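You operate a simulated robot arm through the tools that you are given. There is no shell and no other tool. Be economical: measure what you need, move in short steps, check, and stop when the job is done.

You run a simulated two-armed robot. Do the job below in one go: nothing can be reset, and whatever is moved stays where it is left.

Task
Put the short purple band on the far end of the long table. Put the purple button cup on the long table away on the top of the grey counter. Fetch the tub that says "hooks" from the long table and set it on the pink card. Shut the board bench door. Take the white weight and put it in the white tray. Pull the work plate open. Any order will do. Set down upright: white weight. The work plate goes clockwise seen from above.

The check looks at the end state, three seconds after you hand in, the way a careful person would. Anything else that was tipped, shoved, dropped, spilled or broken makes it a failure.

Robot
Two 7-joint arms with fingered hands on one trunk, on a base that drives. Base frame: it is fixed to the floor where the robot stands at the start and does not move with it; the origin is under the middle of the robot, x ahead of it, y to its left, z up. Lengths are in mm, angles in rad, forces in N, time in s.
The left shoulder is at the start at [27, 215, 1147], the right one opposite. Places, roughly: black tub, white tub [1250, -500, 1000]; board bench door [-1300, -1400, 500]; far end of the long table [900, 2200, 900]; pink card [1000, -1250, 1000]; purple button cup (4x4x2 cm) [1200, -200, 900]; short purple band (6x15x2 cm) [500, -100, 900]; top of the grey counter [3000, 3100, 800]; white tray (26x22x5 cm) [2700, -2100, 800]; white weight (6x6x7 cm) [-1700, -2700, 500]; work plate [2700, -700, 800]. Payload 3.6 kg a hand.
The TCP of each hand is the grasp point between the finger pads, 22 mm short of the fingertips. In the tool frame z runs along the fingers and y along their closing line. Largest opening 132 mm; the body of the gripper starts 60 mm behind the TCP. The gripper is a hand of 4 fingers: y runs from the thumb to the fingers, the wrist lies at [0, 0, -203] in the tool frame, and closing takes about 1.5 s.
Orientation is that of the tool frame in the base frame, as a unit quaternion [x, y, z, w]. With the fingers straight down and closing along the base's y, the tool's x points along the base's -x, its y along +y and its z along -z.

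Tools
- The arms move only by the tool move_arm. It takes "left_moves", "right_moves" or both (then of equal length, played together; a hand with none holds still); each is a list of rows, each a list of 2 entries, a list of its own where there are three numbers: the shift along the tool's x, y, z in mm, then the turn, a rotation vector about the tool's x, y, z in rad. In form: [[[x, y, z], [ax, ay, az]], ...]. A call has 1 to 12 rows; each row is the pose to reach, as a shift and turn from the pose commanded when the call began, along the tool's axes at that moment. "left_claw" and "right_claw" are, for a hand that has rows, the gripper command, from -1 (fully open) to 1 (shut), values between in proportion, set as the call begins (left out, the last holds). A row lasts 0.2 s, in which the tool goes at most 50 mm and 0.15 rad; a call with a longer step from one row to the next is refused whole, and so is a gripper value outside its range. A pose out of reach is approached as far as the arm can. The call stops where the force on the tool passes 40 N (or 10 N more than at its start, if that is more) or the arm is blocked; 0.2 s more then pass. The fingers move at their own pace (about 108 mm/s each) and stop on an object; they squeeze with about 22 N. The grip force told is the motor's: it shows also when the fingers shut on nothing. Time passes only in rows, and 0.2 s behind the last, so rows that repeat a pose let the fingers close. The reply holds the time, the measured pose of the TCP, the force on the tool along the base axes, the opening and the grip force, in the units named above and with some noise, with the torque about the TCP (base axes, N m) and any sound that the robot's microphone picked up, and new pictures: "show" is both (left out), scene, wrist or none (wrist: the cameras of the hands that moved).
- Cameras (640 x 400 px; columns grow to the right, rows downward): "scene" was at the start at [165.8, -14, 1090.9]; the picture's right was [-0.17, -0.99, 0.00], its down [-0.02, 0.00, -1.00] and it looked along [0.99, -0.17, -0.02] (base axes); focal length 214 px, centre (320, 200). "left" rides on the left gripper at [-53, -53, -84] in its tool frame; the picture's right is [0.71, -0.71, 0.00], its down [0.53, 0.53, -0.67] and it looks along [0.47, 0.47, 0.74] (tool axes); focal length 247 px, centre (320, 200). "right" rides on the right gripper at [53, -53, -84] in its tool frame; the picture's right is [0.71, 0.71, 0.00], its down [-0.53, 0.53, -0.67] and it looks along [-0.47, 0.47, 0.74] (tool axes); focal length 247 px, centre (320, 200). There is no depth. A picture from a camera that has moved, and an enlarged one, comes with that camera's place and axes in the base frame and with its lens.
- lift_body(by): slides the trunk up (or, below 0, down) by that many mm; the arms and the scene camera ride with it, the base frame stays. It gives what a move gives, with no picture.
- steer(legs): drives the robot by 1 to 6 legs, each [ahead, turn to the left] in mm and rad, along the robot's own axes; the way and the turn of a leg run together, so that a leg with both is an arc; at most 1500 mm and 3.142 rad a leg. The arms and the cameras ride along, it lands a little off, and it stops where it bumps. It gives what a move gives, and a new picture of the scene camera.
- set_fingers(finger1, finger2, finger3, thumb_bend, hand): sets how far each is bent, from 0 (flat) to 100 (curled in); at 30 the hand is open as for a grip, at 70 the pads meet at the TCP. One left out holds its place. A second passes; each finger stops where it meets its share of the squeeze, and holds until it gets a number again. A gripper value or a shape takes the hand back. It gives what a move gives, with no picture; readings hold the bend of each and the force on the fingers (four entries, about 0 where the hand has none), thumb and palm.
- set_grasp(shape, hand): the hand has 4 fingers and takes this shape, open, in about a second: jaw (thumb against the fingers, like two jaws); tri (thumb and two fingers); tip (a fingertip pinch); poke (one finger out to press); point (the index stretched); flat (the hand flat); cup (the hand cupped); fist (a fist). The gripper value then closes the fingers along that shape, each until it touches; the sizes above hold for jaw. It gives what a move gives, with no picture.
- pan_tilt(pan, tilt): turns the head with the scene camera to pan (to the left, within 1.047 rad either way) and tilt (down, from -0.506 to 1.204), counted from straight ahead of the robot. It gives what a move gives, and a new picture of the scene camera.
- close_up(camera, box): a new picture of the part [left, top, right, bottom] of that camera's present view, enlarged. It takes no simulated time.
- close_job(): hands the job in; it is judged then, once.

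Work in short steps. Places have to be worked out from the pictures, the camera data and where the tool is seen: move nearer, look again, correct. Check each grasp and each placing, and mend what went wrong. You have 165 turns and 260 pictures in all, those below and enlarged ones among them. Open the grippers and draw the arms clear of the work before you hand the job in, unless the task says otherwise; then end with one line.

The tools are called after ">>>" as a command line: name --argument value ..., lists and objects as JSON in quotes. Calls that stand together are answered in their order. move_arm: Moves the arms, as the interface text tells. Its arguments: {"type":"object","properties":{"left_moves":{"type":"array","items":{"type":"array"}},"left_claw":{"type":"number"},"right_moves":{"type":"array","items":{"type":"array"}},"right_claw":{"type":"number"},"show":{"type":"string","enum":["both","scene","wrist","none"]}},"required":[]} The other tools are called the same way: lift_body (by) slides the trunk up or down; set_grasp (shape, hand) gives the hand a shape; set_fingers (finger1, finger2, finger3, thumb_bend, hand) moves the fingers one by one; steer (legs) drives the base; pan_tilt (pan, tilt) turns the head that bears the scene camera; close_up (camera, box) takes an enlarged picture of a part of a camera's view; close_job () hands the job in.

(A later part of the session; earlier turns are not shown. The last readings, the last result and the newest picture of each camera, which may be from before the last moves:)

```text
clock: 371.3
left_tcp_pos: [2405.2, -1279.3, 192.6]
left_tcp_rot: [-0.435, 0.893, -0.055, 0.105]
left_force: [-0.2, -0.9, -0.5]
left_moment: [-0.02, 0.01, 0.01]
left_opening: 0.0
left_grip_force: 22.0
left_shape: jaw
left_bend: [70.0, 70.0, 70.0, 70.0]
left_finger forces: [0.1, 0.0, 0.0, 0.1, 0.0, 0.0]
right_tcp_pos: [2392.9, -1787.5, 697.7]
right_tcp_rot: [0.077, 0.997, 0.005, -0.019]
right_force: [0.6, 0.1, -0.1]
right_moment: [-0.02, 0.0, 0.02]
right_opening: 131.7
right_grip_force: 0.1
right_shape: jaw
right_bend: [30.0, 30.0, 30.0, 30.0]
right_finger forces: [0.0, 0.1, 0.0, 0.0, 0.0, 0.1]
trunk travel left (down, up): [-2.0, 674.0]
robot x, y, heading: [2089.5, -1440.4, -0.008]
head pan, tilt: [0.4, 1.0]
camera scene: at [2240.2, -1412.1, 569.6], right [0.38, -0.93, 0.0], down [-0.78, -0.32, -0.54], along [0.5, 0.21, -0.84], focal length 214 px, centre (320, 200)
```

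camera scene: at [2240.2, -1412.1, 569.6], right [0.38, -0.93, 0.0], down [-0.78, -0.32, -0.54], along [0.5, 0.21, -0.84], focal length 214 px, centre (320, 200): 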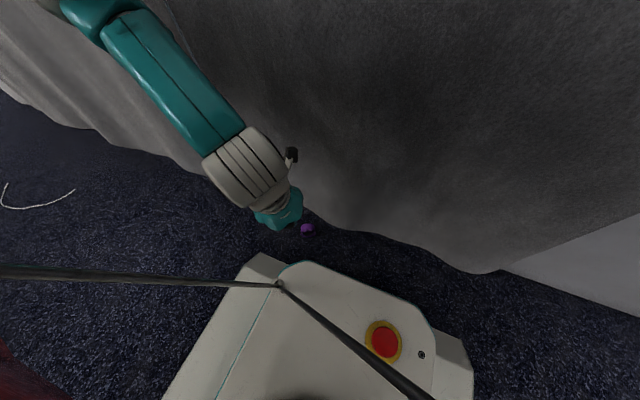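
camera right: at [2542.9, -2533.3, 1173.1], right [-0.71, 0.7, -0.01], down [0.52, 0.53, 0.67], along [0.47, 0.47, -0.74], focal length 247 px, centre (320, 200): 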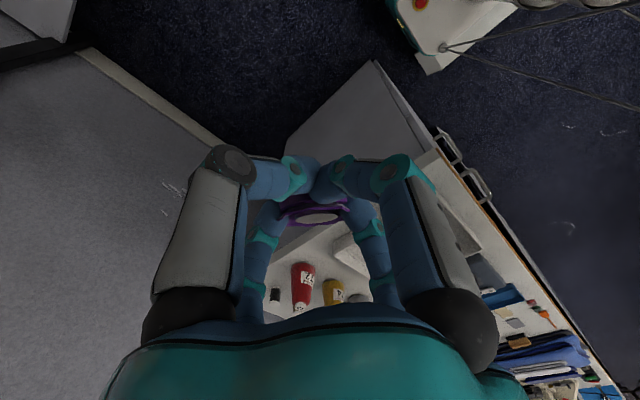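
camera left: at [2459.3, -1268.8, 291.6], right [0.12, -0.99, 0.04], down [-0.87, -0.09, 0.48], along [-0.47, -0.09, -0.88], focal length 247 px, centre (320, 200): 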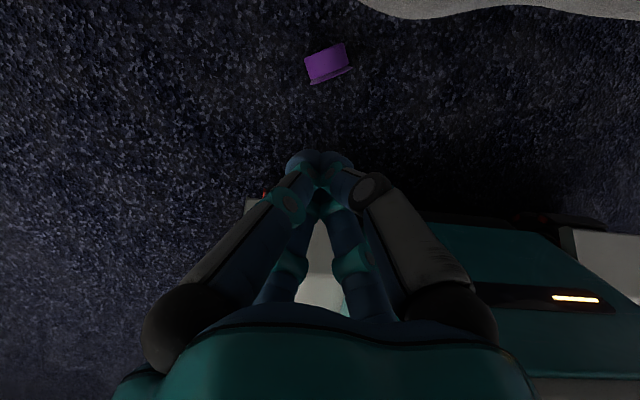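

The cup stands on edge, opening toward the robot (−x), at (2464,−1286). Lower the closed fingertips to 30 mm height just in front of it.

>>> move_arm --left_moves '[[[9, 7, 45], [0, 0, 0]], [[18, 14, 90], [0, 0, 0]], [[24, 18, 118], [0, 0, 0]], [[28, 21, 137], [0, 0, 0]], [[28, 21, 137], [0, 0, 0]]]' --show "wrist"

```text
clock: 372.7
left_tcp_pos: [2432.4, -1294.7, 58.9]
left_tcp_rot: [-0.44, 0.888, -0.066, 0.119]
left_force: [0.9, -0.9, -0.6]
left_moment: [0.04, -0.03, 0.02]
left_opening: 0.0
left_grip_force: 22.4
left_shape: jaw
left_bend: [70.0, 70.0, 70.0, 70.0]
left_finger forces: [0.1, 0.0, 0.0, 0.1, 0.0, 0.0]
right_tcp_pos: [2392.7, -1788.6, 694.7]
right_tcp_rot: [0.079, 0.997, 0.005, -0.021]
right_force: [0.3, 0.3, 0.3]
right_moment: [-0.04, -0.01, 0.01]
right_opening: 132.1
right_grip_force: 0.0
right_shape: jaw
right_bend: [30.0, 30.0, 30.0, 30.0]
right_finger forces: [0.1, 0.0, 0.0, 0.0, 0.1, 0.1]
trunk travel left (down, up): [-2.0, 674.0]
robot x, y, heading: [2092.5, -1443.5, -0.011]
head pan, tilt: [0.4, 1.0]
stopped in row 5 (left hand): the arm was blocked; the commanded pose is now the measured one
camera left: at [2482.4, -1282.5, 159.8], right [0.13, -0.99, 0.05], down [-0.89, -0.09, 0.45], along [-0.44, -0.1, -0.89], focal length 247 px, centre (320, 200)
```

left: 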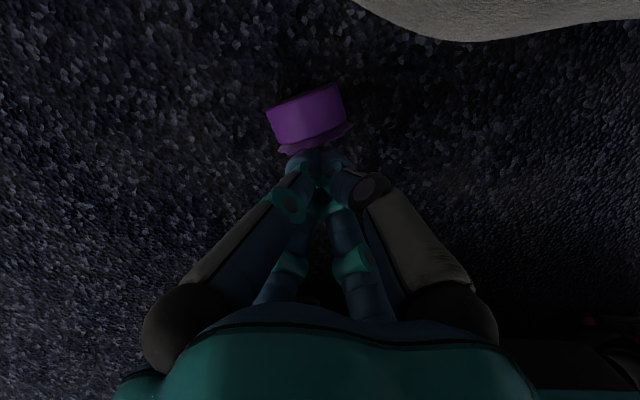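

Fingertips are at the rim, ~38 mm high. Push gently toward (+x,+y) to tip it onto its base.

>>> move_arm --left_moves '[[[-7, -4, 3], [0, 0, 0]], [[-15, -8, 6], [0, 0, 0]], [[-22, -11, 9], [0, 0, 0]], [[-29, -15, 12], [0, 0, 0]], [[-29, -15, 12], [0, 0, 0]]]' --show "wrist"

```text
clock: 373.9
left_tcp_pos: [2455.6, -1283.0, 56.7]
left_tcp_rot: [-0.438, 0.89, -0.065, 0.113]
left_force: [-35.5, -2.0, 13.7]
left_moment: [0.57, -5.17, 0.28]
left_opening: 0.0
left_grip_force: 22.5
left_shape: jaw
left_bend: [70.0, 70.0, 70.0, 70.0]
left_finger forces: [0.1, 0.0, 0.0, 0.0, 0.1, 0.0]
right_tcp_pos: [2391.7, -1787.1, 697.0]
right_tcp_rot: [0.078, 0.997, 0.006, -0.019]
right_force: [-0.2, 0.4, 0.1]
right_moment: [0.02, 0.0, -0.03]
right_opening: 131.9
right_grip_force: 0.1
right_shape: jaw
right_bend: [30.0, 30.0, 30.0, 30.0]
right_finger forces: [0.0, 0.1, 0.0, 0.0, 0.0, 0.0]
trunk travel left (down, up): [-2.0, 674.0]
robot x, y, heading: [2092.8, -1436.7, -0.007]
head pan, tilt: [0.4, 1.0]
camera left: at [2507.0, -1270.3, 156.3], right [0.12, -0.99, 0.05], down [-0.89, -0.09, 0.46], along [-0.45, -0.1, -0.89], focal length 247 px, centre (320, 200)
```

left: 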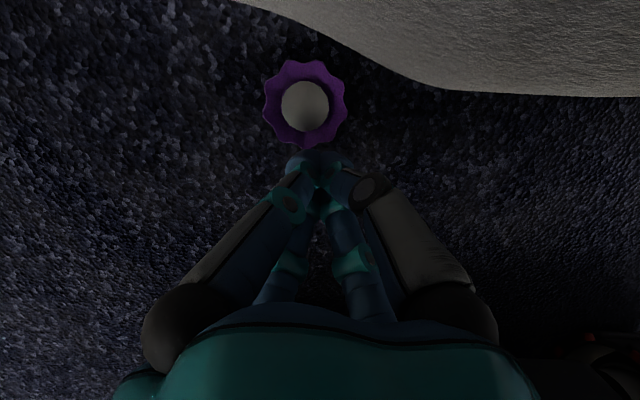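

The cup flipped upright. It's ~10 mm from the curtain at (2494,−1271). Back the hand off and up, then yaw it 90° so the wrist camera isn't on the curtain side.

>>> move_arm --left_moves '[[[12, 15, -10], [0, 0, 0]], [[20, 25, -40], [0, 0, 0]], [[24, 30, -75], [0, 0, 0]], [[24, 30, -112], [0, 0, 0]]]' --left_claw 0.1 --show "none"

>>> move_arm --left_moves '[[[0, 0, 0], [0, 0, 0.143]], [[0, 0, 0], [0, 0, 0.286]], [[0, 0, 0], [0, 0, 0.428]], [[0, 0, 0], [0, 0, 0.571]], [[0, 0, 0], [0, 0, 0.714]], [[0, 0, 0], [0, 0, 0.857]], [[0, 0, 0], [0, 0, 1.0]], [[0, 0, 0], [0, 0, 1.142]], [[0, 0, 0], [0, 0, 1.285]], [[0, 0, 0], [0, 0, 1.428]], [[0, 0, 0], [0, 0, 1.571]], [[0, 0, 0], [0, 0, 1.571]]]' --show "wrist"

```text
clock: 374.9
left_tcp_pos: [2433.6, -1252.6, 96.6]
left_tcp_rot: [-0.469, 0.862, -0.055, 0.186]
left_force: [-0.7, -0.4, -0.2]
left_moment: [0.03, 0.02, 0.0]
left_opening: 59.1
left_grip_force: 0.0
left_shape: jaw
left_bend: [39.0, 39.0, 39.0, 70.0]
left_finger forces: [0.0, 0.1, 0.0, 0.0, 0.1, 0.1]
right_tcp_pos: [2386.3, -1787.2, 700.6]
right_tcp_rot: [0.08, 0.997, 0.005, -0.017]
right_force: [-0.5, 0.4, -0.1]
right_moment: [-0.04, 0.03, -0.01]
right_opening: 132.2
right_grip_force: 0.0
right_shape: jaw
right_bend: [30.0, 30.0, 30.0, 30.0]
right_finger forces: [0.1, 0.1, 0.0, 0.0, 0.0, 0.0]
trunk travel left (down, up): [-2.0, 674.0]
robot x, y, heading: [2093.4, -1438.2, 0.013]
head pan, tilt: [0.4, 1.0]
stopped in row 4 (left hand): the arm was blocked; the commanded pose is now the measured one
```

```text
clock: 377.4
left_tcp_pos: [2439.4, -1252.2, 100.2]
left_tcp_rot: [0.278, 0.94, 0.094, 0.174]
left_force: [0.2, 0.2, -0.2]
left_moment: [-0.01, 0.07, -0.01]
left_opening: 59.1
left_grip_force: 0.0
left_shape: jaw
left_bend: [39.0, 39.0, 39.0, 70.0]
left_finger forces: [0.1, 0.0, 0.0, 0.0, 0.0, 0.1]
right_tcp_pos: [2386.7, -1788.2, 699.1]
right_tcp_rot: [0.078, 0.997, 0.007, -0.015]
right_force: [0.3, -0.7, -0.3]
right_moment: [-0.05, -0.01, -0.03]
right_opening: 132.2
right_grip_force: 0.0
right_shape: jaw
right_bend: [30.0, 30.0, 30.0, 30.0]
right_finger forces: [0.0, 0.1, 0.0, 0.0, 0.1, 0.1]
trunk travel left (down, up): [-2.0, 674.0]
robot x, y, heading: [2094.1, -1437.3, 0.012]
head pan, tilt: [0.4, 1.0]
camera left: at [2423.0, -1332.2, 177.3], right [-0.9, -0.19, -0.39], down [-0.41, 0.67, 0.62], along [0.14, 0.71, -0.69], focal length 247 px, centre (320, 200)
```

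left: 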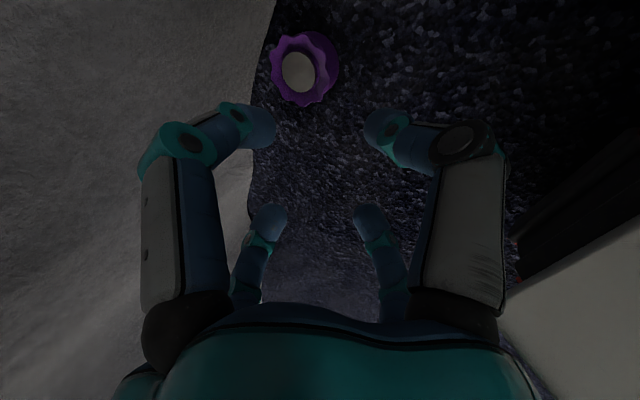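

Clear view: cup upright at (2490,−1273). Nudge the base 30 mm closer, reduce tilt, and hover over the cup.

>>> steer --legs '[[30, 0]]'

>>> move_arm --left_moves '[[[-6, -5, 5], [0.06, 0.04, 0]], [[-12, -10, 12], [0.12, 0.08, 0]], [[-19, -15, 20], [0.176, 0.118, 0]], [[-19, -15, 28], [0.176, 0.118, 0]], [[-19, -15, 28], [0.176, 0.118, 0]]]' --left_claw -0.1 --show "wrist"

```text
clock: 378.2
left_tcp_pos: [2437.4, -1252.3, 100.2]
left_tcp_rot: [0.278, 0.94, 0.094, 0.175]
left_force: [-0.6, 0.1, 0.3]
left_moment: [-0.01, 0.01, 0.0]
left_opening: 59.0
left_grip_force: 0.0
left_shape: jaw
left_bend: [39.0, 39.0, 39.0, 70.0]
left_finger forces: [0.1, 0.0, 0.0, 0.1, 0.1, 0.0]
right_tcp_pos: [2390.2, -1787.1, 701.0]
right_tcp_rot: [0.076, 0.997, 0.007, -0.014]
right_force: [0.5, 0.5, 0.6]
right_moment: [-0.01, 0.03, -0.04]
right_opening: 132.0
right_grip_force: 0.0
right_shape: jaw
right_bend: [30.0, 30.0, 30.0, 30.0]
right_finger forces: [0.1, 0.1, 0.0, 0.0, 0.1, 0.1]
trunk travel left (down, up): [-2.0, 674.0]
robot x, y, heading: [2096.5, -1435.6, 0.018]
head pan, tilt: [0.4, 1.0]
stopped in leg 1: the robot was blocked; the commanded pose is now the measured one
camera scene: at [2235.9, -1408.6, 571.7], right [0.4, -0.92, 0.0], down [-0.77, -0.34, -0.55], along [0.5, 0.22, -0.84], focal length 214 px, centre (320, 200)
```

scene: 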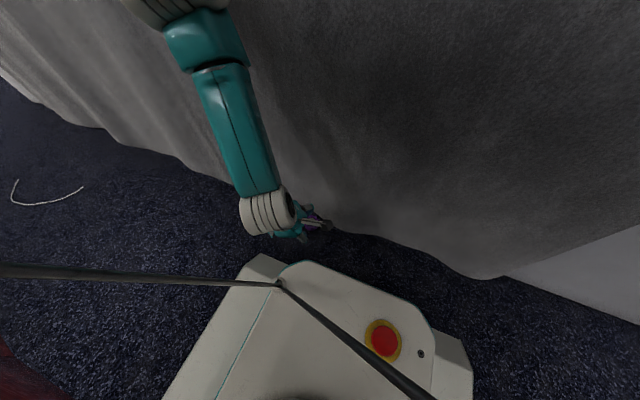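

```text
clock: 379.4
left_tcp_pos: [2457.3, -1272.5, 71.2]
left_tcp_rot: [0.285, 0.954, 0.026, 0.09]
left_force: [-0.7, 0.5, -0.6]
left_moment: [0.0, -0.03, -0.01]
left_opening: 72.1
left_grip_force: 0.1
left_shape: jaw
left_bend: [34.0, 34.0, 34.0, 70.0]
left_finger forces: [0.0, 0.0, 0.1, 0.1, 0.1, 0.0]
right_tcp_pos: [2397.7, -1785.9, 698.0]
right_tcp_rot: [0.076, 0.997, 0.006, -0.019]
right_force: [0.1, -0.4, -0.1]
right_moment: [0.01, 0.0, -0.01]
right_opening: 132.1
right_grip_force: 0.0
right_shape: jaw
right_bend: [30.0, 30.0, 30.0, 30.0]
right_finger forces: [0.0, 0.0, 0.0, 0.1, 0.1, 0.1]
trunk travel left (down, up): [-2.0, 674.0]
robot x, y, heading: [2094.7, -1439.0, 0.01]
head pan, tilt: [0.4, 1.0]
camera left: at [2457.5, -1345.2, 156.4], right [-0.96, -0.2, -0.18], down [-0.27, 0.73, 0.63], along [0.0, 0.65, -0.76], focal length 247 px, centre (320, 200)
```

left: 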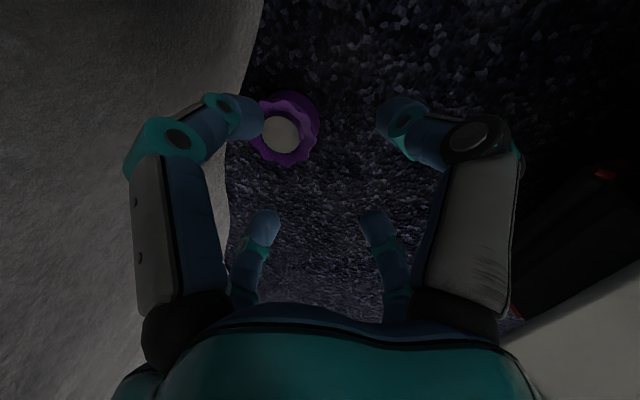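

There's too little room by the curtain, so I'll dip one fingertip into the cup and drag it toward me. First line that digit up over the opening.

>>> move_arm --left_moves '[[[5, 6, 0], [0, 0, 0]], [[10, 12, 0], [0, 0, 0]], [[11, 11, 10], [0, 0, 0]], [[12, 10, 18], [0, 0, 0]], [[12, 10, 18], [0, 0, 0]]]' --show "wrist"

```text
clock: 380.6
left_tcp_pos: [2453.0, -1257.9, 51.4]
left_tcp_rot: [0.287, 0.954, 0.026, 0.088]
left_force: [0.1, -0.5, -0.3]
left_moment: [0.03, -0.04, -0.03]
left_opening: 72.5
left_grip_force: 0.0
left_shape: jaw
left_bend: [34.0, 34.0, 34.0, 70.0]
left_finger forces: [0.0, 0.0, 0.0, 0.0, 0.1, 0.0]
right_tcp_pos: [2397.0, -1786.1, 698.4]
right_tcp_rot: [0.077, 0.997, 0.006, -0.019]
right_force: [-0.1, -0.6, 0.0]
right_moment: [0.01, 0.0, -0.01]
right_opening: 132.1
right_grip_force: 0.1
right_shape: jaw
right_bend: [30.0, 30.0, 30.0, 30.0]
right_finger forces: [0.0, 0.1, 0.0, 0.0, 0.0, 0.1]
trunk travel left (down, up): [-2.0, 674.0]
robot x, y, heading: [2098.0, -1438.1, 0.014]
head pan, tilt: [0.4, 1.0]
camera left: at [2454.1, -1330.7, 137.1], right [-0.96, -0.2, -0.18], down [-0.27, 0.73, 0.63], along [0.0, 0.65, -0.76], focal length 247 px, centre (320, 200)
```

left: 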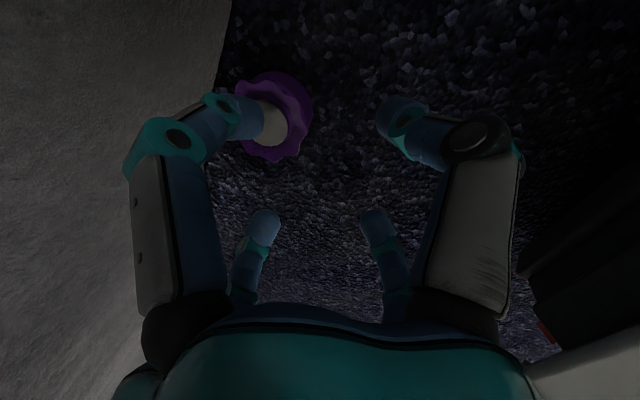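

Fingertip is nearly centred. Lower it into the cup, then look.

>>> move_arm --left_moves '[[[4, -2, 3], [0, 0, 0]], [[5, -3, 9], [0, 0, 0]], [[7, -3, 14], [0, 0, 0]], [[7, -3, 18], [0, 0, 0]]]' --show "wrist"

```text
clock: 381.6
left_tcp_pos: [2451.9, -1257.0, 34.1]
left_tcp_rot: [0.287, 0.953, 0.026, 0.088]
left_force: [-1.3, 0.3, 11.6]
left_moment: [-0.32, -0.39, -0.04]
left_opening: 71.9
left_grip_force: 0.0
left_shape: jaw
left_bend: [33.0, 34.0, 34.0, 70.0]
left_finger forces: [11.7, 0.0, 0.1, 0.0, 0.1, 0.0]
right_tcp_pos: [2397.9, -1786.1, 699.0]
right_tcp_rot: [0.077, 0.997, 0.006, -0.018]
right_force: [0.1, 0.6, 0.0]
right_moment: [0.0, 0.0, -0.02]
right_opening: 131.9
right_grip_force: 0.1
right_shape: jaw
right_bend: [30.0, 30.0, 30.0, 30.0]
right_finger forces: [0.0, 0.1, 0.1, 0.0, 0.1, 0.0]
trunk travel left (down, up): [-2.0, 674.0]
robot x, y, heading: [2096.5, -1434.9, 0.012]
head pan, tilt: [0.4, 1.0]
camera left: at [2450.8, -1329.7, 119.2], right [-0.96, -0.2, -0.18], down [-0.27, 0.73, 0.63], along [0.01, 0.65, -0.76], focal length 247 px, centre (320, 200)
```

left: 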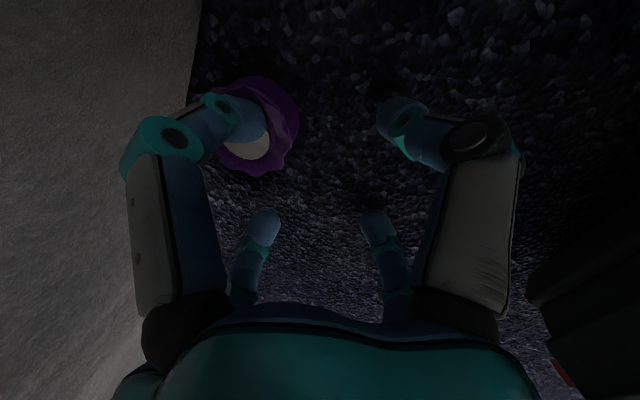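

Finger 1 presses into the cup (11.7 N). Drag it 25 mm toward −x and look.

>>> move_arm --left_moves '[[[7, -4, -2], [0, 0, 0]], [[14, -9, -3], [0, 0, 0]], [[21, -13, -5], [0, 0, 0]]]' --show "wrist"

```text
clock: 382.4
left_tcp_pos: [2422.9, -1256.0, 32.8]
left_tcp_rot: [0.287, 0.954, 0.026, 0.086]
left_force: [-1.5, -1.1, 4.0]
left_moment: [-0.09, -0.22, 0.01]
left_opening: 72.7
left_grip_force: 0.1
left_shape: jaw
left_bend: [33.0, 34.0, 34.0, 70.0]
left_finger forces: [4.1, 0.0, 0.1, 0.0, 0.0, 0.0]
right_tcp_pos: [2398.3, -1786.8, 696.8]
right_tcp_rot: [0.077, 0.997, 0.005, -0.02]
right_force: [0.6, 0.6, 0.0]
right_moment: [0.0, 0.02, -0.01]
right_opening: 132.1
right_grip_force: 0.0
right_shape: jaw
right_bend: [30.0, 30.0, 30.0, 30.0]
right_finger forces: [0.0, 0.1, 0.0, 0.0, 0.0, 0.1]
trunk travel left (down, up): [-2.0, 674.0]
robot x, y, heading: [2093.3, -1444.0, 0.016]
head pan, tilt: [0.4, 1.0]
camera left: at [2424.3, -1328.7, 118.7], right [-0.96, -0.2, -0.18], down [-0.27, 0.73, 0.63], along [0.0, 0.65, -0.76], focal length 247 px, centre (320, 200)
```

left: 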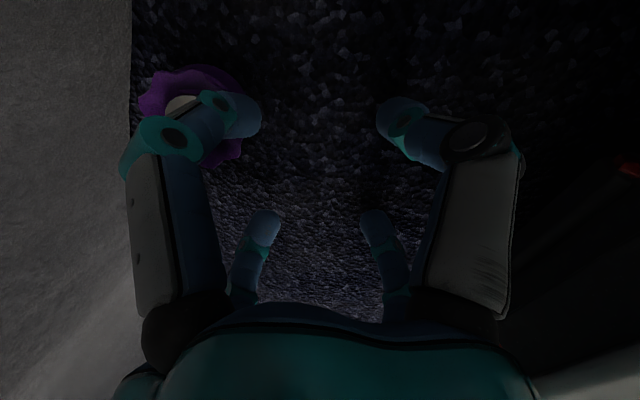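

The fingertip only rode on the rim. I'll make a proper poker: finger 1 out, others curled up, then retry inside the cup.

>>> move_arm --left_moves '[[[0, 0, -20], [0, 0, 0]], [[0, 0, -45], [0, 0, 0]], [[0, 0, -45], [0, 0, 0]]]' --show "none"

>>> set_fingers --hand "left" --finger1 30 --finger2 100 --finger3 100 --thumb_bend 100

>>> close_up --camera "left" --box '[0, 0, 640, 400]'

```text
clock: 383.2
left_tcp_pos: [2416.5, -1256.0, 75.9]
left_tcp_rot: [0.286, 0.954, 0.026, 0.088]
left_force: [-0.1, -0.4, 0.4]
left_moment: [0.04, -0.01, -0.01]
left_opening: 72.2
left_grip_force: 0.0
left_shape: jaw
left_bend: [34.0, 34.0, 34.0, 70.0]
left_finger forces: [0.1, 0.1, 0.0, 0.0, 0.0, 0.1]
right_tcp_pos: [2397.6, -1787.1, 698.3]
right_tcp_rot: [0.077, 0.997, 0.005, -0.02]
right_force: [0.1, 0.7, 0.1]
right_moment: [0.0, 0.02, 0.02]
right_opening: 132.0
right_grip_force: 0.0
right_shape: jaw
right_bend: [30.0, 30.0, 30.0, 30.0]
right_finger forces: [0.0, 0.0, 0.0, 0.0, 0.0, 0.1]
trunk travel left (down, up): [-2.0, 674.0]
robot x, y, heading: [2095.8, -1437.7, 0.011]
head pan, tilt: [0.4, 1.0]
```

```text
clock: 384.2
left_tcp_pos: [2417.5, -1255.4, 76.6]
left_tcp_rot: [0.285, 0.954, 0.026, 0.088]
left_force: [-0.1, 0.9, -0.1]
left_moment: [0.0, -0.02, 0.01]
left_opening: 71.6
left_grip_force: 0.0
left_shape: fingers
left_bend: [30.0, 86.0, 91.0, 100.0]
left_finger forces: [0.0, 0.1, 0.0, 0.0, 0.0, 0.0]
right_tcp_pos: [2397.3, -1786.1, 697.3]
right_tcp_rot: [0.077, 0.997, 0.005, -0.02]
right_force: [0.5, 0.6, -0.3]
right_moment: [-0.01, 0.01, 0.02]
right_opening: 132.0
right_grip_force: 0.0
right_shape: jaw
right_bend: [30.0, 30.0, 30.0, 30.0]
right_finger forces: [0.0, 0.0, 0.0, 0.0, 0.0, 0.0]
trunk travel left (down, up): [-2.0, 674.0]
robot x, y, heading: [2092.0, -1433.5, 0.011]
head pan, tilt: [0.4, 1.0]
```

```text
1.00 times, centred on (320, 200) of left
camera zoom: at [2416.9, -1328.8, 162.1], right [-0.96, -0.2, -0.18], down [-0.27, 0.73, 0.63], along [0.0, 0.65, -0.76], focal length 247 px, centre (320, 200)
```

zoom: 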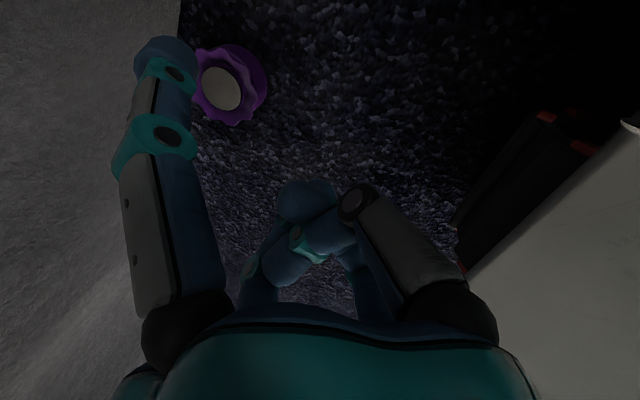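

Cup still upright at (2488,−1273). Bring finger 1's tip over it and just above the rim.

>>> move_arm --left_moves '[[[7, 10, 0], [0, 0, 0]], [[14, 20, 0], [0, 0, 0]], [[17, 18, 18], [0, 0, 0]], [[19, 17, 34], [0, 0, 0]], [[19, 17, 34], [0, 0, 0]]]' --show "wrist"

```text
clock: 385.4
left_tcp_pos: [2416.4, -1231.5, 42.4]
left_tcp_rot: [0.286, 0.954, 0.026, 0.088]
left_force: [0.1, -0.7, -0.3]
left_moment: [-0.05, 0.0, 0.03]
left_opening: 71.4
left_grip_force: 0.0
left_shape: fingers
left_bend: [30.0, 86.0, 91.0, 100.0]
left_finger forces: [0.0, 0.0, 0.1, 0.1, 0.0, 0.1]
right_tcp_pos: [2396.7, -1786.3, 697.3]
right_tcp_rot: [0.077, 0.997, 0.006, -0.019]
right_force: [-0.5, -0.6, -0.5]
right_moment: [-0.01, 0.02, 0.01]
right_opening: 132.1
right_grip_force: 0.1
right_shape: jaw
right_bend: [30.0, 30.0, 30.0, 30.0]
right_finger forces: [0.1, 0.0, 0.0, 0.0, 0.0, 0.0]
trunk travel left (down, up): [-2.0, 674.0]
robot x, y, heading: [2094.3, -1435.5, 0.015]
head pan, tilt: [0.4, 1.0]
camera left: at [2417.2, -1304.8, 127.9], right [-0.96, -0.2, -0.18], down [-0.27, 0.73, 0.63], along [0.0, 0.65, -0.76], focal length 247 px, centre (320, 200)
```

left: 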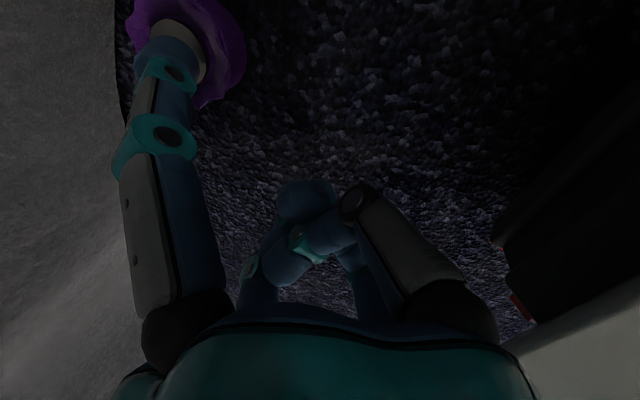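

Fingertip is in the cup's opening, slightly left. Shift 7 mm toward −x and lower into it.

>>> move_arm --left_moves '[[[6, -4, 0], [0, 0, 0]], [[7, -5, 10], [0, 0, 0]], [[9, -6, 19], [0, 0, 0]], [[10, -7, 26], [0, 0, 0]]]' --show "wrist"

```text
clock: 386.4
left_tcp_pos: [2418.7, -1229.4, 18.3]
left_tcp_rot: [0.285, 0.953, 0.03, 0.095]
left_force: [-3.2, 4.4, 15.8]
left_moment: [-0.71, -1.07, 0.15]
left_opening: 79.1
left_grip_force: 7.9
left_shape: fingers
left_bend: [19.0, 86.0, 91.0, 100.0]
left_finger forces: [15.2, 0.0, 0.0, 0.0, 0.0, 0.1]
right_tcp_pos: [2396.7, -1787.5, 698.7]
right_tcp_rot: [0.076, 0.997, 0.006, -0.018]
right_force: [0.0, 0.2, -0.2]
right_moment: [0.03, 0.0, 0.01]
right_opening: 131.8
right_grip_force: 0.1
right_shape: jaw
right_bend: [30.0, 30.0, 30.0, 30.0]
right_finger forces: [0.1, 0.0, 0.0, 0.0, 0.0, 0.1]
trunk travel left (down, up): [-2.0, 674.0]
robot x, y, heading: [2098.5, -1441.0, 0.018]
head pan, tilt: [0.4, 1.0]
camera left: at [2417.6, -1303.2, 103.5], right [-0.96, -0.2, -0.19], down [-0.28, 0.73, 0.63], along [0.01, 0.66, -0.75], focal length 247 px, centre (320, 200)
```

left: 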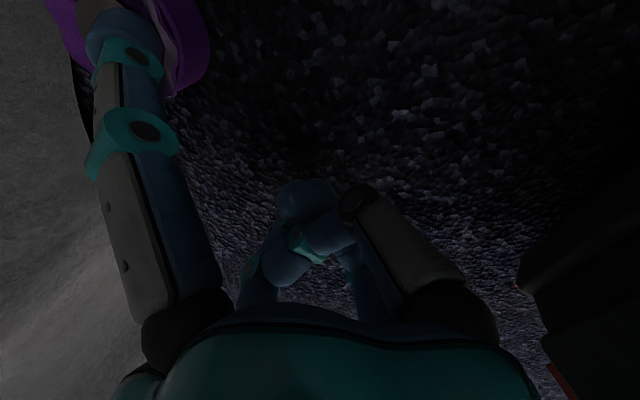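

Finger 1 is inside, pressing the bottom. Pull toward −x 60 mm.

>>> move_arm --left_moves '[[[9, -4, -4], [0, 0, 0]], [[18, -8, -7], [0, 0, 0]], [[27, -12, -9], [0, 0, 0]], [[36, -16, -11], [0, 0, 0]], [[45, -20, -13], [0, 0, 0]], [[54, -24, -15], [0, 0, 0]]]' --show "wrist"

```text
clock: 387.8
left_tcp_pos: [2418.9, -1229.7, 18.9]
left_tcp_rot: [0.285, 0.953, 0.029, 0.094]
left_force: [-5.3, 6.5, 18.6]
left_moment: [-0.89, -1.3, 0.3]
left_opening: 79.2
left_grip_force: 9.2
left_shape: fingers
left_bend: [19.0, 86.0, 91.0, 100.0]
left_finger forces: [18.7, 0.0, 0.1, 0.0, 0.1, 0.0]
left hand out of reach, approached as far as the arm can: row 1, 2, 3, 4, 5, 6
right_tcp_pos: [2397.2, -1787.2, 698.3]
right_tcp_rot: [0.078, 0.997, 0.006, -0.019]
right_force: [-0.4, -0.3, 0.6]
right_moment: [-0.02, -0.01, -0.03]
right_opening: 131.9
right_grip_force: 0.0
right_shape: jaw
right_bend: [30.0, 30.0, 30.0, 30.0]
right_finger forces: [0.0, 0.0, 0.0, 0.0, 0.0, 0.0]
trunk travel left (down, up): [-2.0, 674.0]
robot x, y, heading: [2092.8, -1435.7, 0.015]
head pan, tilt: [0.4, 1.0]
camera left: at [2417.5, -1303.4, 102.8], right [-0.96, -0.2, -0.19], down [-0.28, 0.73, 0.63], along [0.01, 0.66, -0.75], focal length 247 px, centre (320, 200)
```

left: 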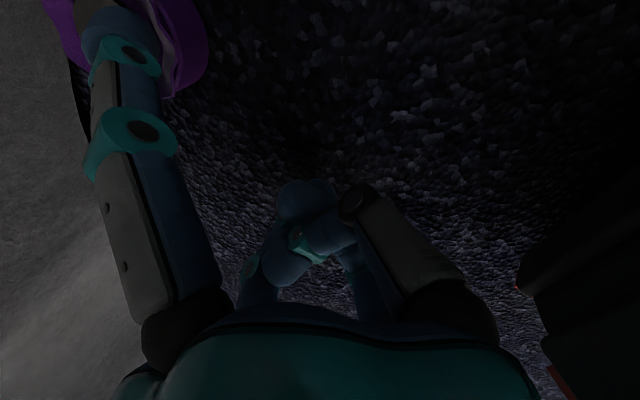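

The arm can't fold further there. Relieve pressure slightly by raising the trunk 8 mm, then drag by backing the base.

>>> lift_body --by 6

>>> steer --legs '[[-60, 0]]'

>>> close_up --camera "left" --box '[0, 0, 640, 400]'

```text
clock: 388.3
left_tcp_pos: [2418.7, -1226.9, 22.7]
left_tcp_rot: [0.286, 0.953, 0.031, 0.094]
left_force: [0.3, -1.8, 3.4]
left_moment: [-0.14, -0.22, -0.05]
left_opening: 76.0
left_grip_force: 2.0
left_shape: fingers
left_bend: [24.0, 86.0, 91.0, 100.0]
left_finger forces: [3.2, 0.0, 0.0, 0.0, 0.0, 0.0]
right_tcp_pos: [2398.0, -1786.8, 703.0]
right_tcp_rot: [0.076, 0.997, 0.005, -0.02]
right_force: [-0.7, -0.3, -0.2]
right_moment: [0.03, 0.01, -0.03]
right_opening: 132.0
right_grip_force: 0.1
right_shape: jaw
right_bend: [30.0, 30.0, 30.0, 30.0]
right_finger forces: [0.0, 0.0, 0.1, 0.1, 0.1, 0.0]
trunk travel left (down, up): [-8.0, 668.0]
robot x, y, heading: [2096.4, -1440.1, 0.015]
head pan, tilt: [0.4, 1.0]
```

```text
clock: 389.3
left_tcp_pos: [2357.9, -1228.3, 23.0]
left_tcp_rot: [0.285, 0.954, 0.031, 0.094]
left_force: [0.7, 0.8, 2.7]
left_moment: [-0.09, -0.23, 0.1]
left_opening: 75.6
left_grip_force: 1.6
left_shape: fingers
left_bend: [25.0, 86.0, 91.0, 100.0]
left_finger forces: [3.4, 0.1, 0.1, 0.0, 0.0, 0.1]
right_tcp_pos: [2336.9, -1787.5, 704.0]
right_tcp_rot: [0.077, 0.997, 0.005, -0.02]
right_force: [-0.3, -0.3, -0.7]
right_moment: [-0.01, -0.04, -0.02]
right_opening: 132.1
right_grip_force: 0.0
right_shape: jaw
right_bend: [30.0, 30.0, 30.0, 30.0]
right_finger forces: [0.0, 0.0, 0.0, 0.0, 0.0, 0.0]
trunk travel left (down, up): [-8.0, 668.0]
robot x, y, heading: [2035.5, -1437.0, 0.014]
head pan, tilt: [0.4, 1.0]
camera scene: at [2181.6, -1408.1, 575.3], right [0.4, -0.92, 0.0], down [-0.77, -0.34, -0.54], along [0.49, 0.22, -0.84], focal length 214 px, centre (320, 200)
```

scene: 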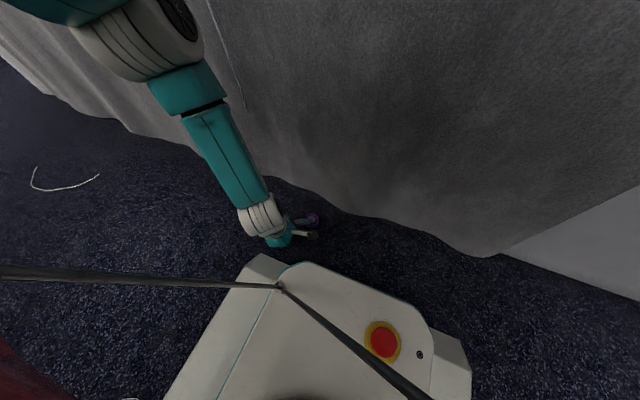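

```text
1.00 times, centred on (320, 200) of left
camera zoom: at [2357.4, -1302.0, 108.1], right [-0.96, -0.2, -0.19], down [-0.28, 0.72, 0.63], along [0.01, 0.66, -0.75], focal length 247 px, centre (320, 200)
```

zoom: 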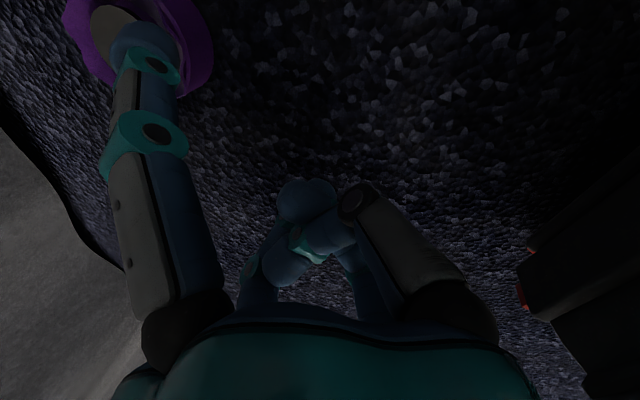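

The cup came along (now ~90 mm from the curtain). One more 40 mm drag, then lift the finger out by raising the trunk.

>>> steer --legs '[[-35, 0]]'

>>> lift_body --by 70

>>> set_grasp --hand "left" --shape "jaw"

>>> move_arm --left_moves '[[[-20, 9, 5], [0, 0, 0]], [[-40, 18, 10], [0, 0, 0]], [[-54, 24, 15], [0, 0, 0]], [[-54, 24, 15], [0, 0, 0]]]' --show "wrist"

```text
clock: 390.1
left_tcp_pos: [2324.1, -1229.6, 24.3]
left_tcp_rot: [0.285, 0.953, 0.032, 0.096]
left_force: [0.4, -1.0, -0.2]
left_moment: [0.0, -0.02, -0.04]
left_opening: 72.0
left_grip_force: 0.0
left_shape: fingers
left_bend: [30.0, 86.0, 91.0, 100.0]
left_finger forces: [0.0, 0.1, 0.0, 0.0, 0.1, 0.1]
right_tcp_pos: [2300.5, -1788.6, 704.6]
right_tcp_rot: [0.076, 0.997, 0.006, -0.019]
right_force: [0.1, 0.8, 0.7]
right_moment: [0.04, 0.0, 0.03]
right_opening: 132.2
right_grip_force: 0.1
right_shape: jaw
right_bend: [30.0, 30.0, 30.0, 30.0]
right_finger forces: [0.0, 0.0, 0.0, 0.1, 0.0, 0.0]
trunk travel left (down, up): [-8.0, 668.0]
robot x, y, heading: [1998.6, -1437.8, 0.011]
head pan, tilt: [0.4, 1.0]
camera scene: at [2146.3, -1408.6, 575.3], right [0.4, -0.92, 0.0], down [-0.77, -0.34, -0.54], along [0.49, 0.22, -0.84], focal length 214 px, centre (320, 200)
```

scene: 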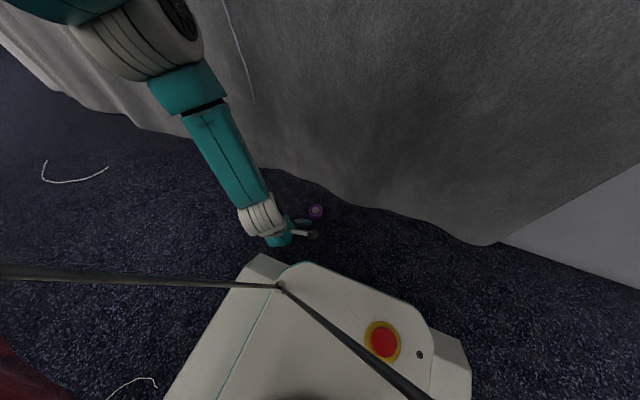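

```text
clock: 391.2
left_tcp_pos: [2323.2, -1228.5, 95.2]
left_tcp_rot: [0.285, 0.953, 0.031, 0.095]
left_force: [-0.1, 0.9, -0.1]
left_moment: [0.03, 0.01, 0.03]
left_opening: 72.0
left_grip_force: 0.0
left_shape: fingers
left_bend: [30.0, 86.0, 91.0, 100.0]
left_finger forces: [0.1, 0.0, 0.0, 0.0, 0.0, 0.0]
right_tcp_pos: [2301.8, -1787.1, 774.8]
right_tcp_rot: [0.077, 0.997, 0.006, -0.02]
right_force: [0.0, 0.9, -0.4]
right_moment: [0.02, -0.01, 0.0]
right_opening: 132.3
right_grip_force: 0.1
right_shape: jaw
right_bend: [30.0, 30.0, 30.0, 30.0]
right_finger forces: [0.0, 0.0, 0.1, 0.0, 0.0, 0.0]
trunk travel left (down, up): [-78.0, 598.0]
robot x, y, heading: [1998.6, -1436.2, 0.008]
head pan, tilt: [0.4, 1.0]
```

```text
clock: 392.1
left_tcp_pos: [2323.7, -1229.0, 95.5]
left_tcp_rot: [0.285, 0.953, 0.032, 0.096]
left_force: [-0.2, 1.1, -0.7]
left_moment: [-0.01, -0.01, -0.03]
left_opening: 132.1
left_grip_force: 0.1
left_shape: jaw
left_bend: [30.0, 30.0, 30.0, 30.0]
left_finger forces: [0.1, 0.0, 0.0, 0.0, 0.1, 0.0]
right_tcp_pos: [2300.8, -1787.3, 773.5]
right_tcp_rot: [0.076, 0.997, 0.006, -0.021]
right_force: [0.0, 0.8, 0.1]
right_moment: [0.03, 0.01, -0.03]
right_opening: 132.1
right_grip_force: 0.0
right_shape: jaw
right_bend: [30.0, 30.0, 30.0, 30.0]
right_finger forces: [0.0, 0.1, 0.0, 0.1, 0.0, 0.0]
trunk travel left (down, up): [-78.0, 598.0]
robot x, y, heading: [1999.7, -1436.0, 0.007]
head pan, tilt: [0.4, 1.0]
```

```text
clock: 393.1
left_tcp_pos: [2385.0, -1239.2, 91.0]
left_tcp_rot: [0.285, 0.953, 0.032, 0.094]
left_force: [0.3, -0.3, -0.7]
left_moment: [0.03, 0.01, -0.01]
left_opening: 131.9
left_grip_force: 0.0
left_shape: jaw
left_bend: [30.0, 30.0, 30.0, 30.0]
left_finger forces: [0.0, 0.0, 0.1, 0.0, 0.0, 0.1]
right_tcp_pos: [2301.6, -1788.3, 775.6]
right_tcp_rot: [0.077, 0.997, 0.006, -0.02]
right_force: [-0.1, 0.1, 0.0]
right_moment: [0.05, -0.02, 0.0]
right_opening: 132.1
right_grip_force: 0.1
right_shape: jaw
right_bend: [30.0, 30.0, 30.0, 30.0]
right_finger forces: [0.0, 0.0, 0.0, 0.1, 0.1, 0.0]
trunk travel left (down, up): [-78.0, 598.0]
robot x, y, heading: [1997.0, -1437.3, 0.016]
head pan, tilt: [0.4, 1.0]
camera left: at [2384.2, -1312.2, 175.9], right [-0.96, -0.2, -0.2], down [-0.28, 0.72, 0.63], along [0.01, 0.66, -0.75], focal length 247 px, centre (320, 200)
```

left: 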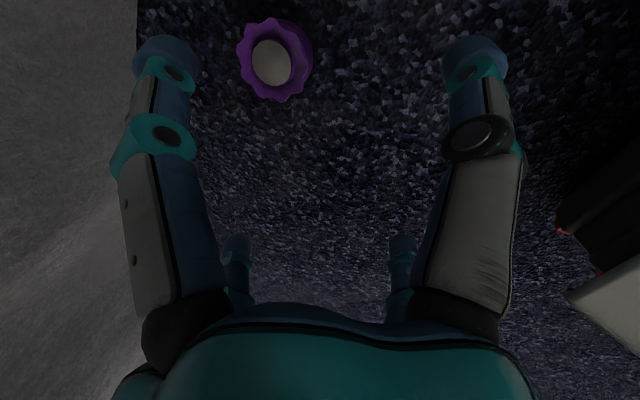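

Cup at (2434,−1270), clear all round. Move base 60 mm closer, centre the open hand over it.

>>> steer --legs '[[60, 0]]'

>>> move_arm --left_moves '[[[-3, -12, -8], [0, 0, 0]], [[-5, -22, -12], [0, 0, 0]], [[-7, -32, -13], [0, 0, 0]], [[-7, -32, -13], [0, 0, 0]]]' --show "wrist"

```text
clock: 394.1
left_tcp_pos: [2445.2, -1238.7, 90.2]
left_tcp_rot: [0.284, 0.954, 0.031, 0.095]
left_force: [0.2, 0.0, 0.5]
left_moment: [0.0, 0.03, 0.0]
left_opening: 131.9
left_grip_force: 0.1
left_shape: jaw
left_bend: [30.0, 30.0, 30.0, 30.0]
left_finger forces: [0.0, 0.0, 0.0, 0.0, 0.1, 0.0]
right_tcp_pos: [2360.8, -1786.2, 775.0]
right_tcp_rot: [0.077, 0.997, 0.005, -0.019]
right_force: [0.0, 0.3, -0.9]
right_moment: [-0.01, 0.0, -0.02]
right_opening: 132.0
right_grip_force: 0.0
right_shape: jaw
right_bend: [30.0, 30.0, 30.0, 30.0]
right_finger forces: [0.1, 0.0, 0.0, 0.0, 0.0, 0.1]
trunk travel left (down, up): [-78.0, 598.0]
robot x, y, heading: [2060.3, -1436.8, 0.011]
head pan, tilt: [0.4, 1.0]
camera scene: at [2206.2, -1408.1, 645.2], right [0.4, -0.92, 0.0], down [-0.77, -0.34, -0.54], along [0.49, 0.22, -0.84], focal length 214 px, centre (320, 200)
```

scene: 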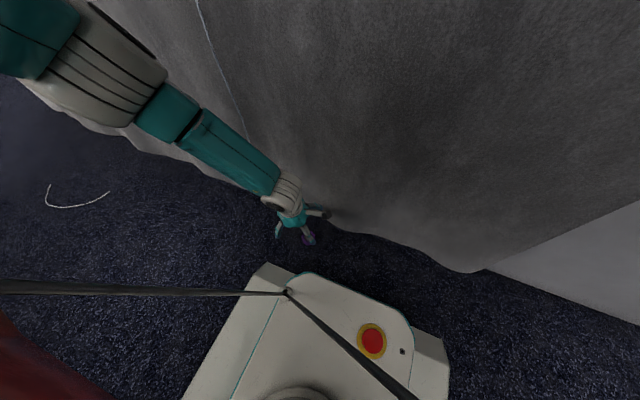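

```text
clock: 395.1
left_tcp_pos: [2430.7, -1268.0, 101.2]
left_tcp_rot: [0.284, 0.953, 0.031, 0.096]
left_force: [-0.1, 0.5, -0.4]
left_moment: [-0.02, 0.02, -0.03]
left_opening: 131.8
left_grip_force: 0.1
left_shape: jaw
left_bend: [30.0, 30.0, 30.0, 30.0]
left_finger forces: [0.1, 0.0, 0.0, 0.1, 0.0, 0.1]
right_tcp_pos: [2360.6, -1787.2, 775.4]
right_tcp_rot: [0.077, 0.997, 0.005, -0.02]
right_force: [-0.3, -0.5, 0.0]
right_moment: [-0.04, 0.0, -0.01]
right_opening: 131.9
right_grip_force: 0.0
right_shape: jaw
right_bend: [30.0, 30.0, 30.0, 30.0]
right_finger forces: [0.0, 0.0, 0.0, 0.0, 0.0, 0.0]
trunk travel left (down, up): [-78.0, 598.0]
robot x, y, heading: [2062.0, -1437.3, 0.011]
head pan, tilt: [0.4, 1.0]
camera left: at [2430.1, -1342.3, 185.2], right [-0.96, -0.2, -0.2], down [-0.28, 0.72, 0.63], along [0.01, 0.66, -0.75], focal length 247 px, centre (320, 200)
```

left: 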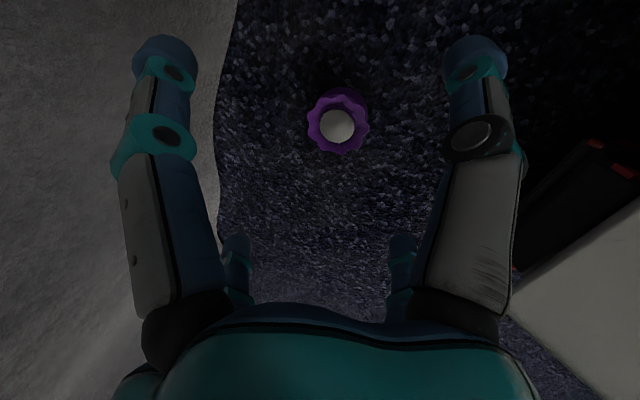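

Centred. Lower 62 mm with the trunk.

>>> lift_body --by -60

>>> close_up --camera "left" --box '[100, 0, 540, 330]'

```text
clock: 396.1
left_tcp_pos: [2431.0, -1268.2, 40.8]
left_tcp_rot: [0.285, 0.953, 0.032, 0.095]
left_force: [0.3, 0.0, 0.2]
left_moment: [-0.01, -0.01, 0.03]
left_opening: 132.0
left_grip_force: 0.0
left_shape: jaw
left_bend: [30.0, 30.0, 30.0, 30.0]
left_finger forces: [0.0, 0.1, 0.1, 0.0, 0.0, 0.1]
right_tcp_pos: [2361.2, -1786.8, 715.5]
right_tcp_rot: [0.078, 0.997, 0.005, -0.019]
right_force: [0.0, 0.1, 0.3]
right_moment: [0.01, 0.01, 0.01]
right_opening: 131.8
right_grip_force: 0.1
right_shape: jaw
right_bend: [30.0, 30.0, 30.0, 30.0]
right_finger forces: [0.1, 0.0, 0.0, 0.0, 0.0, 0.0]
trunk travel left (down, up): [-18.0, 658.0]
robot x, y, heading: [2062.3, -1440.3, 0.01]
head pan, tilt: [0.4, 1.0]
```

```text
1.21 times, centred on (320, 165) of left
camera zoom: at [2430.5, -1342.2, 126.8], right [-0.96, -0.2, -0.2], down [-0.28, 0.72, 0.63], along [0.02, 0.66, -0.75], focal length 299 px, centre (320, 242)
```

zoom: 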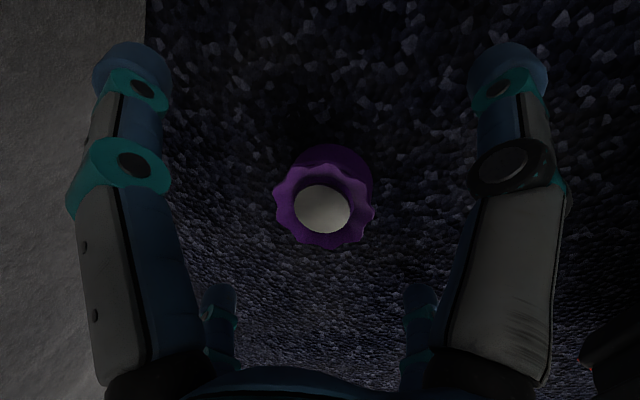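

Lower 8 mm more and close.

>>> lift_body --by -8

>>> move_arm --left_moves '[[[0, 0, 0], [0, 0, 0]], [[0, 0, 0], [0, 0, 0]], [[0, 0, 0], [0, 0, 0]], [[0, 0, 0], [0, 0, 0]], [[0, 0, 0], [0, 0, 0]], [[0, 0, 0], [0, 0, 0]], [[0, 0, 0], [0, 0, 0]], [[0, 0, 0], [0, 0, 0]]]' --left_claw 1 --show "wrist"

```text
clock: 396.7
left_tcp_pos: [2431.9, -1269.1, 32.7]
left_tcp_rot: [0.285, 0.953, 0.032, 0.095]
left_force: [-0.5, 0.2, 0.0]
left_moment: [-0.01, -0.01, 0.03]
left_opening: 131.5
left_grip_force: 0.0
left_shape: jaw
left_bend: [30.0, 30.0, 30.0, 30.0]
left_finger forces: [0.0, 0.0, 0.1, 0.0, 0.0, 0.0]
right_tcp_pos: [2362.3, -1787.5, 707.2]
right_tcp_rot: [0.077, 0.997, 0.006, -0.02]
right_force: [0.1, 0.3, -0.6]
right_moment: [0.05, 0.02, -0.03]
right_opening: 132.2
right_grip_force: 0.0
right_shape: jaw
right_bend: [30.0, 30.0, 30.0, 30.0]
right_finger forces: [0.0, 0.0, 0.1, 0.0, 0.0, 0.0]
trunk travel left (down, up): [-10.0, 666.0]
robot x, y, heading: [2057.0, -1436.0, 0.012]
head pan, tilt: [0.4, 1.0]
```

```text
clock: 398.5
left_tcp_pos: [2431.1, -1268.8, 34.4]
left_tcp_rot: [0.285, 0.953, 0.032, 0.096]
left_force: [-0.4, 1.5, 18.6]
left_moment: [0.16, -0.4, 0.03]
left_opening: 34.0
left_grip_force: 21.8
left_shape: jaw
left_bend: [79.0, 80.0, 78.0, 70.0]
left_finger forces: [26.7, 38.2, 19.1, 0.0, 19.8, 0.0]
right_tcp_pos: [2359.5, -1787.3, 707.1]
right_tcp_rot: [0.077, 0.997, 0.006, -0.019]
right_force: [-0.6, 0.4, 0.4]
right_moment: [0.03, 0.03, 0.02]
right_opening: 131.9
right_grip_force: 0.0
right_shape: jaw
right_bend: [30.0, 30.0, 30.0, 30.0]
right_finger forces: [0.1, 0.0, 0.0, 0.1, 0.0, 0.1]
trunk travel left (down, up): [-10.0, 666.0]
robot x, y, heading: [2059.3, -1437.8, 0.009]
head pan, tilt: [0.4, 1.0]
camera left: at [2430.6, -1342.4, 119.3], right [-0.96, -0.2, -0.2], down [-0.28, 0.72, 0.63], along [0.02, 0.66, -0.75], focal length 247 px, centre (320, 200)
```

left: 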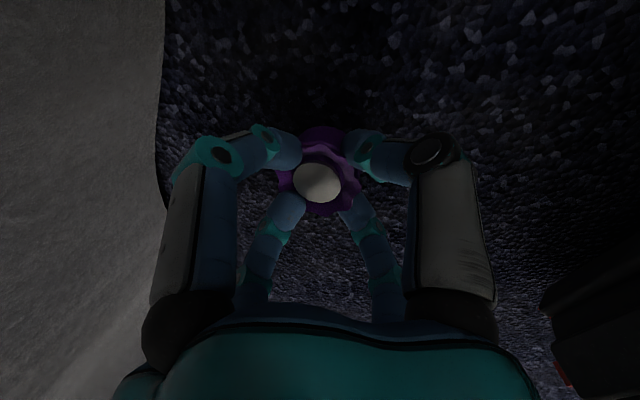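

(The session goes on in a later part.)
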